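You operate a simulated robot arm through the tools that you are given. There is no shell and no other tool. Be economical: measure what you need, move in short steps, check, and stop when the job is done.

You are at the controls of a simulated robot arm. One attempt, no reset.

JOB
Take the purple bag clip and put it on top of the pile of white plates.

Only the result counts: the job must be done as asked and must still hold three seconds after the hand-in. Knocking over, shifting, dropping, spilling or breaking anything else fails it.

ROBOT AND FRAMES
A 6-joint arm with a two-finger parallel gripper, fixed in place. Base frame: the origin is at the foot of the arm, x ahead of it, y to its left, z up; the work surface is at about z = 0. Units: m, rad, N and s.
With the tool pointing down near the work surface it reaches from about 0.14 to 0.58 m from the base axis. Its first joint turns from -1.152 to 1.152 rad. Payload 2.1 kg.
Tool frame: the origin (TCP) lies between the finger pads and is the grasp point; the fingertips stand 0.03 m ahead of it; z points along the fingers, y is the line along which they close. Largest opening 0.094 m; finger width 0.028, thickness 0.01; the body of the gripper, 0.05 by 0.096 m, starts 0.055 m behind the TCP.
Orientation is that of the tool frame in the base frame, as a unit quaternion [w, x, y, z]. With the fingers straight down and closing along the base's y, the tool's x points along the base's -x, its y along +y and its z along -z.

CONTROLS
- The arm moves only by the tool apply_moves. Its arguments are lists of equal length, an entry for each row: "jaw": the finger opening in m, from 0 to 0.094; "slide": the shift along the tool's x, y, z in units of 150 mm (1.0 is 150 mm), a list of three; "rot": the turn, a rotation vector about the tool's x, y, z in units of 90 degrees (1.0 is 90 degrees), a list of three. In form: {"jaw": [jaw, ...], "slide": [[x, y, z], ...], "rot": [[rx, ry, rz], ...]}. A call has 1 to 10 rows; each row is the pose to reach, as a shift and turn from the pose commanded when the call began, along the tool's axes at that moment. A call with a number of a shift or a turn outside -1 to 1 is refused whole. Rows are played at 5 a second. More than 0.05 m and 0.15 rad between two rows, or a gripper value outside its range, and nothing of the call is played. Where a pose cannot be reached the arm comes as near as it can. A force on the tool above 40 N (or 10 N above the force at the start of the call, whichever is more), or a blocked arm, ends the call early, and 0.2 s more pass. The fingers move at their own pace (about 0.072 m/s each) and stop on an object; they squeeze with about 33 N. The grip force told is the motor's: it shows also when the fingers shut on nothing. Time passes only in rows, and 0.2 s behind the last, so rows that repeat a pose let the fingers close. The reply holds the time, the measured pose of the TCP, the force on the tool along the base axes, the opening and the grip force, in the units named above and with some noise.
- Cameras (640 x 400 px; columns grow to the right, rows downward): "scene" is fixed at [0.0258, -0.3527, 0.5024]; the picture's right is [0.96, -0.29, 0.00], its down [-0.11, -0.38, -0.92] and it looks along [0.26, 0.88, -0.40] (base axes); focal length 342 px, centre (320, 200). "wrist" rides on the gripper at [0.076, 0.014, -0.103] in the tool frame; the picture's right is [-0.18, 0.98, 0.00], its down [-0.75, -0.14, -0.64] and it looks along [-0.63, -0.12, 0.77] (tool axes); focal length 243 px, centre (320, 200). There is no depth. A picture from a camera that has moved, and an enlarged one, comes with that camera's place and axes in the base frame and with its lens.
- camera(camera): a new picture of that camera. The clock stands still meanwhile.
- enlarge(camera, box): a new picture of the part [left, top, right, bottom] of that camera's present view, enlarged. The clock stands still meanwhile.
- finish_job(): hands the job in; it is judged then, once.

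Go step by step. Nothing tells you positions but the pictures and the camera data: compare them with the known pose of the tool, close in by small moves and look again before you grip or let go. The budget is 90 turns and 46 pictures, counting those below and the enlarged ones. Unless the task says otherwise, let go and move clear before handing in, and close with one line.

The tools are called after "Call:" as a command line: name --argument value ..., lists and objects as JSON in quotes. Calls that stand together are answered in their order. apply_moves: Moves the arm, as the interface text tells. Its arguments: {"type":"object","properties":{"jaw":{"type":"array","items":{"type":"number"}},"slide":{"type":"array","items":{"type":"array","items":{"type":"number"}}},"rot":{"type":"array","items":{"type":"array","items":{"type":"number"}}}},"required":["jaw","slide","rot"]} The other tools are called the same way: camera (camera) takes a picture; enlarge (camera, box) takes an enlarged picture of a part of a camera's view; finish_job () hands the job in.

At the start:

```text
t: 0.0
tool_pos: [0.1706, 0.2116, 0.3134]
ee_rot: [0.001, 0.001, 1.0, 0.0]
ft_force: [-0.3, -0.9, 0.0]
width: 0.0942
gripper_force: 0.1
```

scene: 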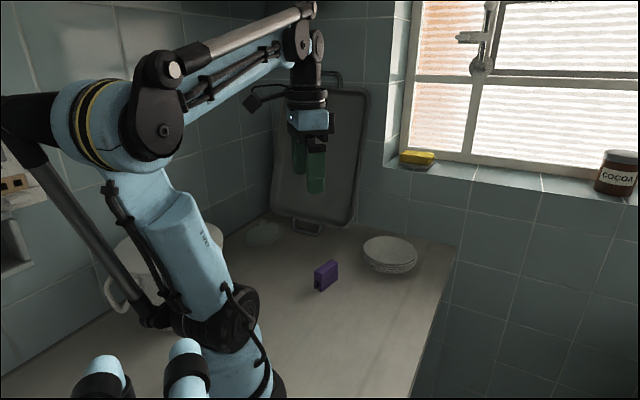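
wrist: 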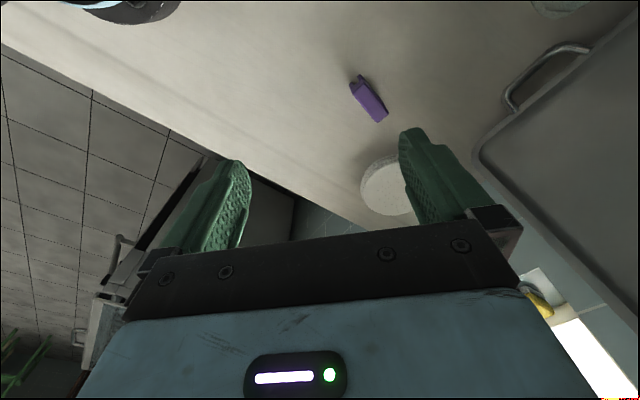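

I see the purple clip standing on the counter at roughly (0.23, 0.28), and the plate pile at roughly (0.41, 0.32). I'll look closer at both before moving.

Call:
enlarge --camera "scene" --box '[280, 220, 440, 320]'

Call:
enlarge --camera "wrist" --box '[300, 50, 460, 150]'

```text
4.00 times, centred on (360, 270) of scene
camera zoom: at [0.0258, -0.3527, 0.5024], right [0.96, -0.29, 0.0], down [-0.11, -0.38, -0.92], along [0.26, 0.88, -0.4], focal length 1367 px, centre (160, -80)
```

zoom: 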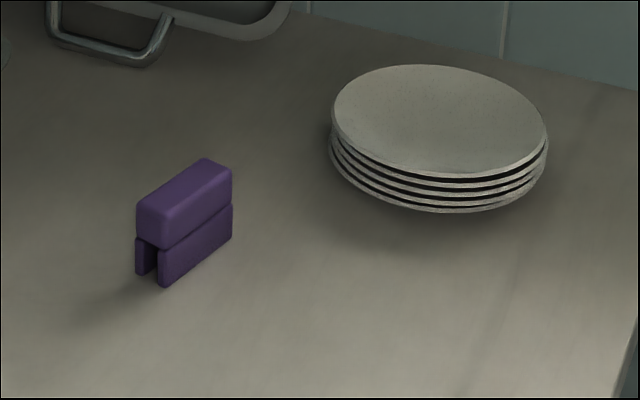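

```text
4.00 times, centred on (380, 100) of wrist
camera zoom: at [0.0934, 0.225, 0.4146], right [0.19, 0.98, 0.0], down [0.75, -0.14, 0.64], along [0.63, -0.12, -0.77], focal length 970 px, centre (80, 600)
```

zoom: 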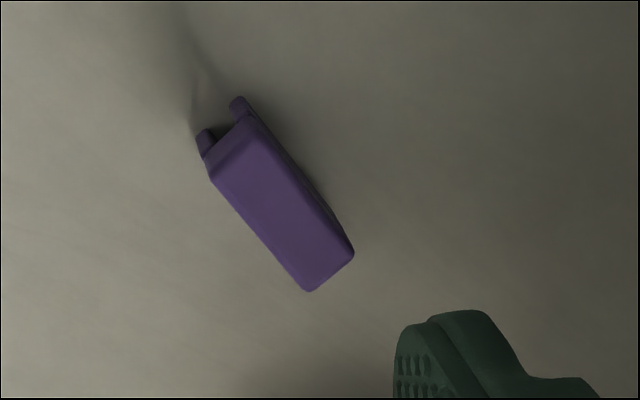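

The clip's centre works out to about (0.226, 0.275), with its long axis near 33°. It is about 0.06 long, 0.02 wide and 0.043 high. I'll move above it, turn the tool -33° about its z, and look again.

Call:
apply_moves --jaw '[0.094, 0.094, 0.094, 0.094, 0.094, 0.094]' --slide '[[-0.075, 0.085, 0.15], [-0.15, 0.17, 0.3], [-0.225, 0.254, 0.45], [-0.3, 0.338, 0.6], [-0.37, 0.423, 0.75], [-0.37, 0.423, 0.75]]' --rot '[[0, 0, -0.0734], [0, 0, -0.147], [0, 0, -0.22], [0, 0, -0.294], [0, 0, -0.367], [0, 0, -0.367]]'

Call:
camera --camera "wrist"

Call:
camera --camera "scene"

```text
t: 1.4
tool_pos: [0.2257, 0.2745, 0.1999]
ee_rot: [0.001, -0.285, 0.959, 0.0]
ft_force: [0.5, 0.3, 0.2]
width: 0.0941
gripper_force: 0.1
```

```text
41 pictures are left
camera wrist: at [0.154, 0.2446, 0.3017], right [-0.38, 0.92, 0.0], down [0.71, 0.29, 0.64], along [0.59, 0.25, -0.77], focal length 243 px, centre (320, 200)
```

wrist: 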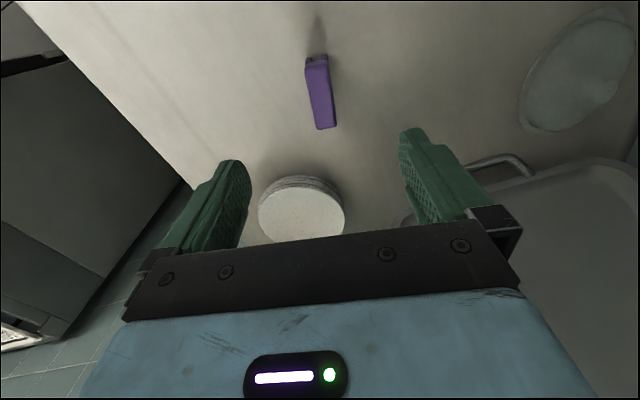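

```text
40 pictures are left
```

scene: 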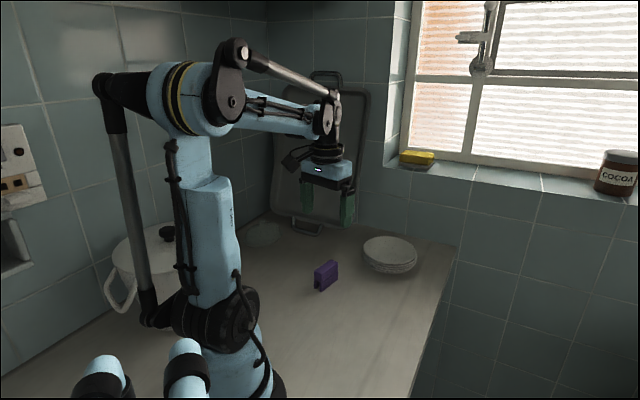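

The turn now matches the clip's axis (about 32°), and the clip's centre is about 2–3 mm along tool +y from the TCP. I'll go down with that small correction.

Call:
apply_moves --jaw '[0.094, 0.094, 0.094, 0.094, 0.094, 0.094]' --slide '[[0, 0.016, 0.2], [0, 0.016, 0.4], [0, 0.016, 0.6], [0, 0.016, 0.75], [0, 0.016, 0.87], [0, 0.016, 0.87]]' --rot '[[0, 0, 0], [0, 0, 0], [0, 0, 0], [0, 0, 0], [0, 0, 0], [0, 0, 0]]'

Call:
camera --camera "wrist"

Call:
enlarge --camera "scene" --box '[240, 190, 440, 315]'

```text
t: 2.8
tool_pos: [0.2256, 0.274, 0.0714]
ee_rot: [0.001, -0.284, 0.959, -0.001]
ft_force: [-1.1, 0.7, 0.3]
width: 0.094
gripper_force: 0.1
```

```text
39 pictures are left
camera wrist: at [0.1533, 0.246, 0.1723], right [-0.38, 0.92, 0.0], down [0.71, 0.29, 0.64], along [0.6, 0.24, -0.77], focal length 243 px, centre (320, 200)
```

wrist: 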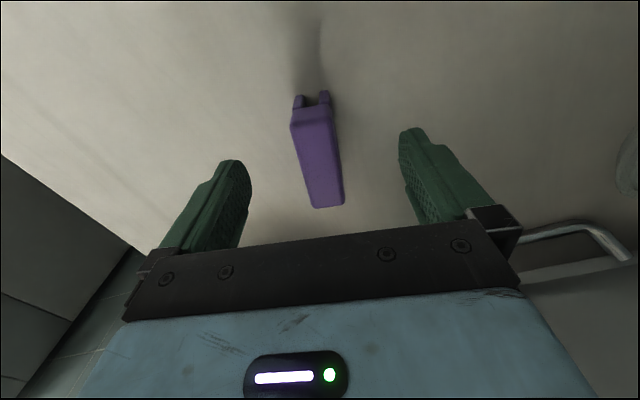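

```text
3.20 times, centred on (340, 252) of scene
camera zoom: at [0.0258, -0.3527, 0.5024], right [0.96, -0.29, 0.0], down [-0.11, -0.38, -0.92], along [0.26, 0.88, -0.4], focal length 1094 px, centre (256, 32)
```

zoom: 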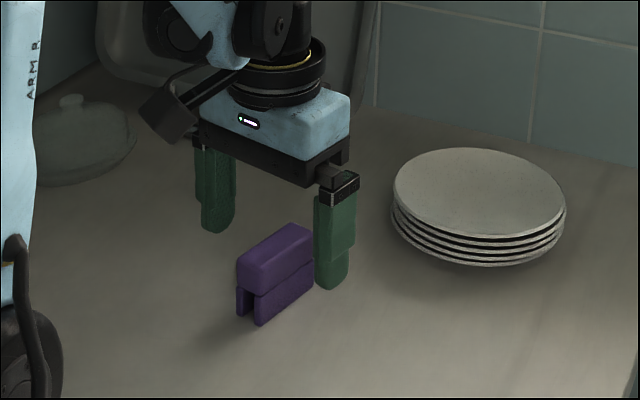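

The clip is centred between the open fingers and they have clear space on both sides. I'll lower to z ≈ 0.037 and then close.

Call:
apply_moves --jaw '[0.094, 0.094, 0.094, 0.06, 0.03, 0.0, 0.0, 0.0, 0.0]' --slide '[[0, 0, 0.1], [0, 0, 0.225], [0, 0, 0.225], [0, 0, 0.225], [0, 0, 0.225], [0, 0, 0.225], [0, 0, 0.225], [0, 0, 0.225], [0, 0, 0.225]]' --rot '[[0, 0, 0], [0, 0, 0], [0, 0, 0], [0, 0, 0], [0, 0, 0], [0, 0, 0], [0, 0, 0], [0, 0, 0], [0, 0, 0]]'

Call:
camera --camera "wrist"

Call:
enlarge --camera "scene" --box '[240, 190, 440, 315]'

```text
t: 4.8
tool_pos: [0.2243, 0.2757, 0.0383]
ee_rot: [0.001, -0.284, 0.959, 0.0]
ft_force: [0.2, 0.7, 0.0]
width: 0.0273
gripper_force: 33.3
```

```text
37 pictures are left
camera wrist: at [0.153, 0.2457, 0.1386], right [-0.38, 0.92, 0.0], down [0.71, 0.29, 0.64], along [0.6, 0.24, -0.77], focal length 243 px, centre (320, 200)
```

wrist: 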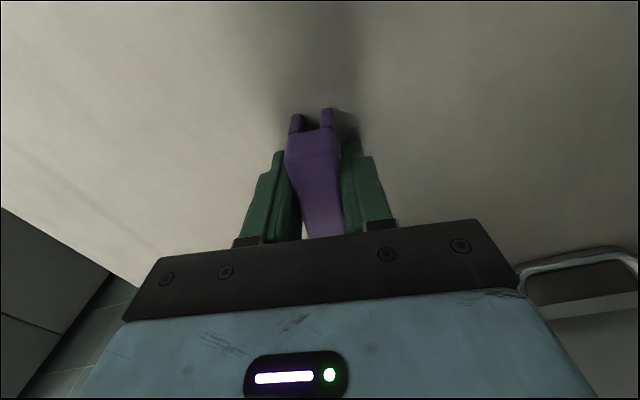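

```text
3.20 times, centred on (340, 252) of scene
camera zoom: at [0.0258, -0.3527, 0.5024], right [0.96, -0.29, 0.0], down [-0.11, -0.38, -0.92], along [0.26, 0.88, -0.4], focal length 1094 px, centre (256, 32)
```

zoom: 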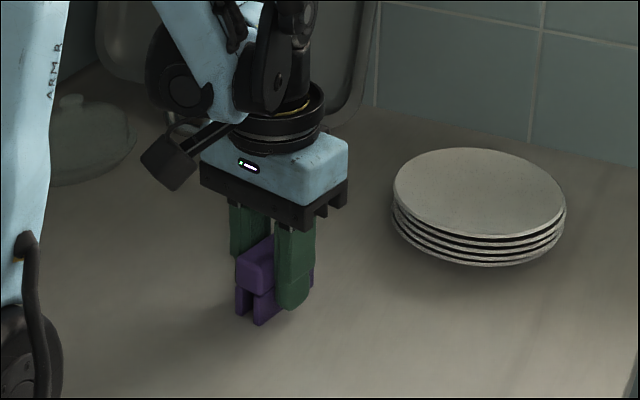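

The clip is gripped, with the jaw at 0.027 and 33 N. I'll lift it straight up and check the hold.

Call:
apply_moves --jaw '[0, 0, 0, 0, 0, 0]' --slide '[[0, 0, -0.1], [0, 0, -0.3], [0, 0, -0.5], [0, 0, -0.7], [0, 0, -0.85], [0, 0, -0.85]]' --rot '[[0, 0, 0], [0, 0, 0], [0, 0, 0], [0, 0, 0], [0, 0, 0], [0, 0, 0]]'

Call:
camera --camera "wrist"

Call:
enlarge --camera "scene" --box '[260, 150, 460, 275]'

```text
t: 6.2
tool_pos: [0.2253, 0.2767, 0.164]
ee_rot: [0.001, -0.283, 0.959, -0.001]
ft_force: [-0.1, 0.2, -0.4]
width: 0.0273
gripper_force: 32.4
```

```text
35 pictures are left
camera wrist: at [0.153, 0.2463, 0.2652], right [-0.38, 0.92, 0.0], down [0.71, 0.29, 0.64], along [0.6, 0.24, -0.77], focal length 243 px, centre (320, 200)
```

wrist: 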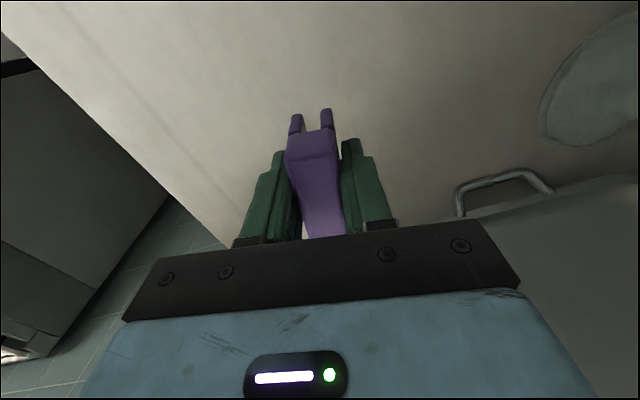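

```text
3.20 times, centred on (360, 212) of scene
camera zoom: at [0.0258, -0.3527, 0.5024], right [0.96, -0.29, 0.0], down [-0.11, -0.38, -0.92], along [0.26, 0.88, -0.4], focal length 1094 px, centre (192, 160)
```

zoom: 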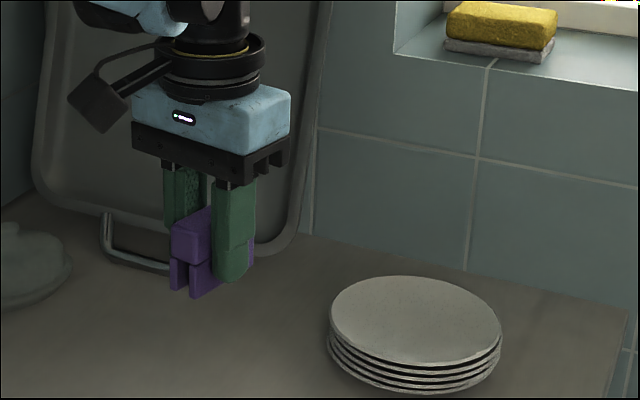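

The hold is firm and the clip hangs about 0.038 below the TCP. I estimate the pile centre at (0.408, 0.320) with its top at z ≈ 0.03, so I'll carry the clip over there at this height.

Call:
apply_moves --jaw '[0, 0, 0, 0, 0, 0]' --slide '[[-0.15, -0.05, 0], [-0.33, -0.11, 0], [-0.51, -0.18, 0], [-0.69, -0.245, 0], [-0.85, -0.3, 0], [-0.95, -0.34, 0]]' --rot '[[0, 0, 0], [0, 0, 0], [0, 0, 0], [0, 0, 0], [0, 0, 0], [0, 0, 0]]'

Call:
camera --camera "wrist"

Call:
camera --camera "scene"

```text
t: 7.6
tool_pos: [0.3719, 0.3097, 0.1646]
ee_rot: [0.001, -0.284, 0.959, 0.0]
ft_force: [-0.1, 0.2, -0.4]
width: 0.027
gripper_force: 33.5
```

```text
33 pictures are left
camera wrist: at [0.2997, 0.2805, 0.2667], right [-0.38, 0.92, 0.0], down [0.71, 0.29, 0.64], along [0.6, 0.24, -0.77], focal length 243 px, centre (320, 200)
```

wrist: 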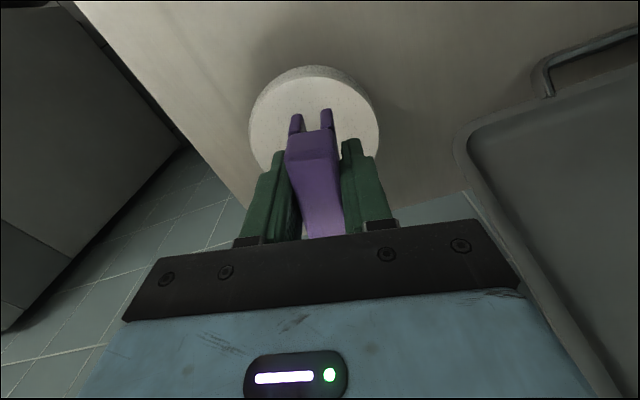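

```text
32 pictures are left
```

scene: 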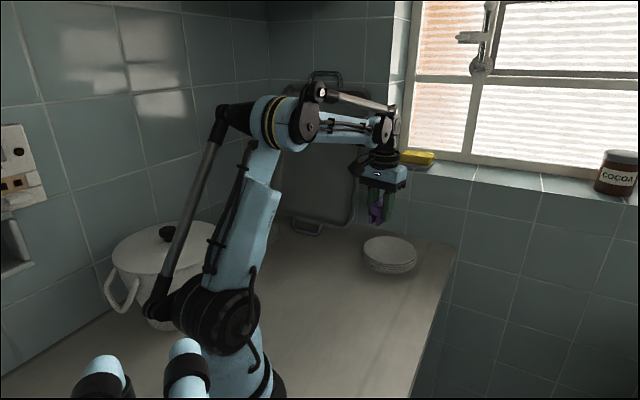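

The pile reads as centred at about (0.41, 0.32), with a radius of about 0.07. I'll finish the sideways move and come down to z ≈ 0.10.

Call:
apply_moves --jaw '[0, 0, 0, 0, 0, 0]' --slide '[[-0.12, -0.037, 0], [-0.239, -0.073, 0], [-0.239, -0.073, 0.15], [-0.239, -0.073, 0.3], [-0.239, -0.073, 0.43], [-0.239, -0.073, 0.43]]' --rot '[[0, 0, 0], [0, 0, 0], [0, 0, 0], [0, 0, 0], [0, 0, 0], [0, 0, 0]]'

Call:
camera --camera "wrist"

Call:
enlarge --camera "scene" --box '[310, 180, 470, 280]'

```text
t: 9.0
tool_pos: [0.4103, 0.3213, 0.1005]
ee_rot: [0.002, -0.284, 0.959, -0.001]
ft_force: [-0.8, -0.7, -0.2]
width: 0.0272
gripper_force: 33.4
```

```text
31 pictures are left
camera wrist: at [0.3369, 0.2908, 0.2017], right [-0.38, 0.92, 0.0], down [0.71, 0.29, 0.64], along [0.6, 0.24, -0.77], focal length 243 px, centre (320, 200)
```

wrist: 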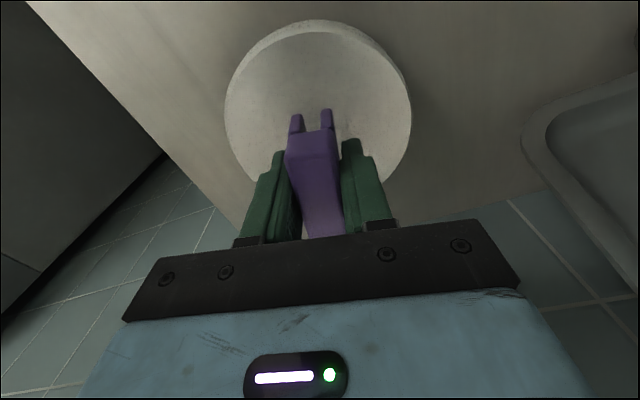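

```text
4.00 times, centred on (390, 230) of scene
camera zoom: at [0.0258, -0.3527, 0.5024], right [0.96, -0.29, 0.0], down [-0.11, -0.38, -0.92], along [0.26, 0.88, -0.4], focal length 1367 px, centre (40, 80)
```

zoom: 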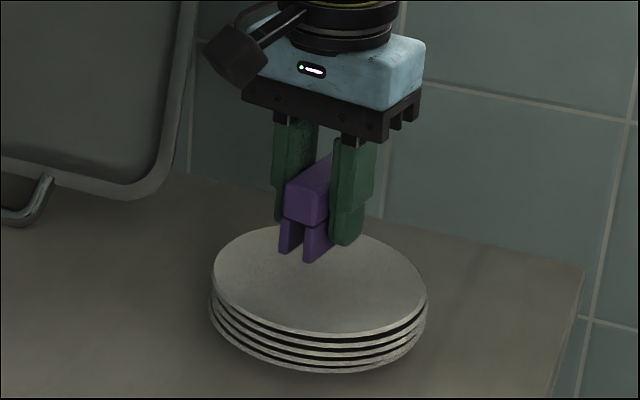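

The clip is within about 6 mm of the pile centre, well inside the plate. I'll go down in small steps and watch for contact, expected near TCP z ≈ 0.065.

Call:
apply_moves --jaw '[0, 0, 0, 0, 0]' --slide '[[-0.02, 0, 0.06], [-0.03, 0, 0.12], [-0.03, 0, 0.16], [-0.03, 0, 0.18], [-0.03, 0, 0.18]]' --rot '[[0, 0, 0], [0, 0, 0], [0, 0, 0], [0, 0, 0], [0, 0, 0]]'

Call:
enlarge --camera "scene" --box '[350, 210, 430, 260]'

```text
t: 10.2
tool_pos: [0.4122, 0.3237, 0.0752]
ee_rot: [0.002, -0.284, 0.959, -0.001]
ft_force: [0.6, 0.5, 28.2]
width: 0.0272
gripper_force: 33.3
```

```text
8.00 times, centred on (390, 235) of scene
camera zoom: at [0.0257, -0.3528, 0.5023], right [0.96, -0.29, 0.0], down [-0.11, -0.38, -0.92], along [0.26, 0.88, -0.4], focal length 2735 px, centre (-240, -80)
```

zoom: 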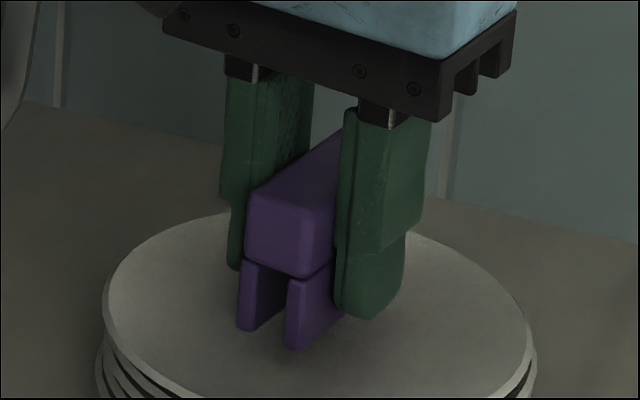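

Contact came at TCP z ≈ 0.075, with 28 N upward, so the clip is resting on the plate. I'll ease up a little to remove the press before releasing.

Call:
apply_moves --jaw '[0, 0, 0]' --slide '[[0, 0, -0.006], [0, 0, -0.006], [0, 0, -0.006]]' --rot '[[0, 0, 0], [0, 0, 0], [0, 0, 0]]'

```text
t: 11.0
tool_pos: [0.4124, 0.3246, 0.0747]
ee_rot: [0.001, -0.284, 0.959, 0.0]
ft_force: [-1.2, 0.1, 14.0]
width: 0.0273
gripper_force: 33.1
```

The press has dropped to 14 N, so about the same again should bring it close to zero.

Call:
apply_moves --jaw '[0, 0]' --slide '[[0, 0, -0.005], [0, 0, -0.005]]' --rot '[[0, 0, 0], [0, 0, 0]]'

```text
t: 11.6
tool_pos: [0.4132, 0.3248, 0.074]
ee_rot: [0.002, -0.284, 0.959, 0.0]
ft_force: [0.3, -0.4, 0.9]
width: 0.0272
gripper_force: 33.1
```

The load is now about 1 N and the clip is resting on the plate. I'll open gently.

Call:
apply_moves --jaw '[0.03, 0.034, 0.04, 0.05, 0.06, 0.06]' --slide '[[0, 0, 0], [0, 0, 0], [0, 0, 0], [0, 0, 0], [0, 0, 0], [0, 0, 0]]' --rot '[[0, 0, 0], [0, 0, 0], [0, 0, 0], [0, 0, 0], [0, 0, 0], [0, 0, 0]]'

Call:
enlarge --camera "scene" --box '[350, 210, 430, 260]'

Call:
camera --camera "wrist"

```text
t: 13.0
tool_pos: [0.4132, 0.3241, 0.0748]
ee_rot: [0.001, -0.283, 0.959, -0.001]
ft_force: [-0.5, 0.2, 0.5]
width: 0.0602
gripper_force: 0.0
```

```text
8.00 times, centred on (390, 235) of scene
camera zoom: at [0.0258, -0.3527, 0.5024], right [0.96, -0.29, 0.0], down [-0.11, -0.38, -0.92], along [0.26, 0.88, -0.4], focal length 2735 px, centre (-240, -80)
```

zoom: 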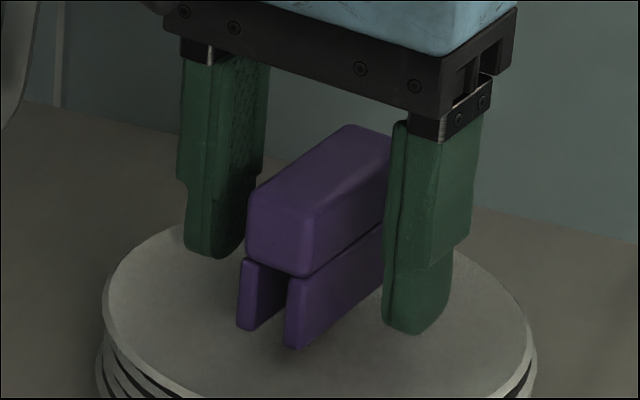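

```text
27 pictures are left
camera wrist: at [0.3403, 0.2944, 0.176], right [-0.38, 0.92, 0.0], down [0.71, 0.29, 0.64], along [0.6, 0.24, -0.77], focal length 243 px, centre (320, 200)
```

wrist: 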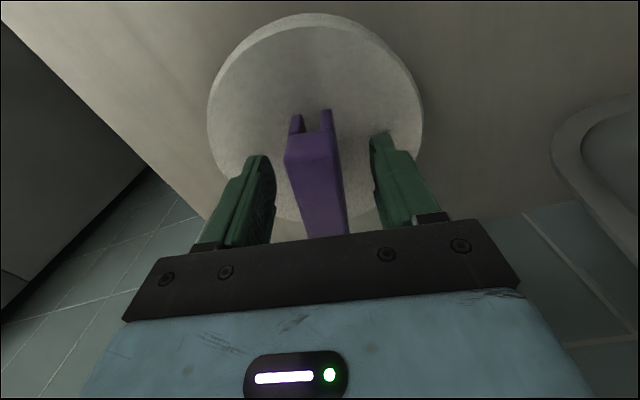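

The clip stands free on the top plate with both fingers clear. I'll raise the arm straight up.

Call:
apply_moves --jaw '[0.06, 0.06, 0.06, 0.06, 0.06, 0.06, 0.06]' --slide '[[0, 0, -0.08], [0, 0, -0.2], [0, 0, -0.36], [0, 0, -0.54], [0, 0, -0.72], [0, 0, -0.85], [0, 0, -0.85]]' --rot '[[0, 0, 0], [0, 0, 0], [0, 0, 0], [0, 0, 0], [0, 0, 0], [0, 0, 0], [0, 0, 0]]'

Call:
enlarge --camera "scene" --box '[310, 180, 470, 280]'

Call:
camera --camera "wrist"

```text
t: 14.6
tool_pos: [0.4118, 0.3231, 0.203]
ee_rot: [0.001, -0.284, 0.959, 0.0]
ft_force: [0.5, 0.2, -0.5]
width: 0.06
gripper_force: 0.0
```

```text
4.00 times, centred on (390, 230) of scene
camera zoom: at [0.0258, -0.3527, 0.5024], right [0.96, -0.29, 0.0], down [-0.11, -0.38, -0.92], along [0.26, 0.88, -0.4], focal length 1367 px, centre (40, 80)
```

zoom: 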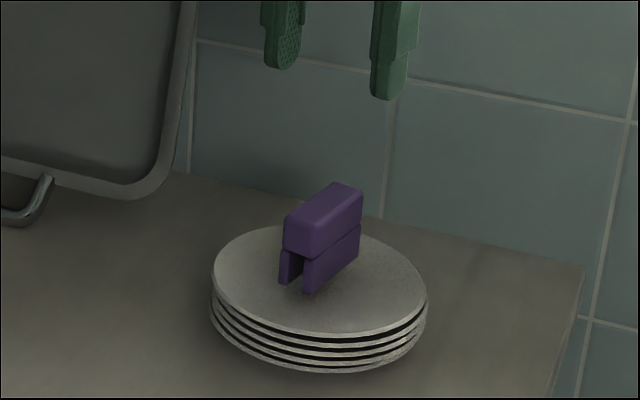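

```text
25 pictures are left
camera wrist: at [0.3392, 0.2935, 0.3038], right [-0.38, 0.92, 0.0], down [0.71, 0.29, 0.64], along [0.6, 0.24, -0.77], focal length 243 px, centre (320, 200)
```

wrist: 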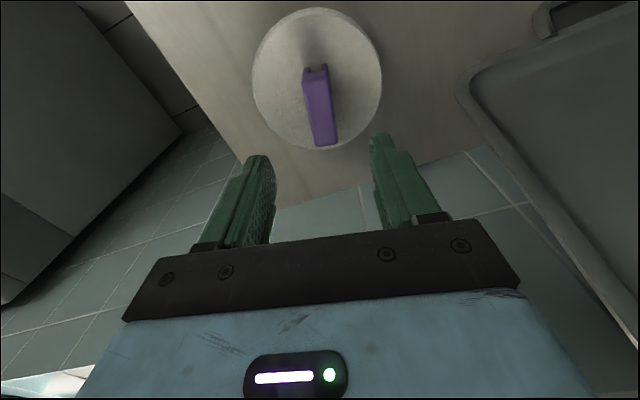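

The clip stands upright and stable on the top plate, the pile has not moved, and the gripper is clear. I'm handing in now.

Call:
finish_job

```text
The job is handed in.
```

The purple bag clip is standing upright on top of the pile of white plates, the arm is clear, and the last pictures showed the pile unmoved.
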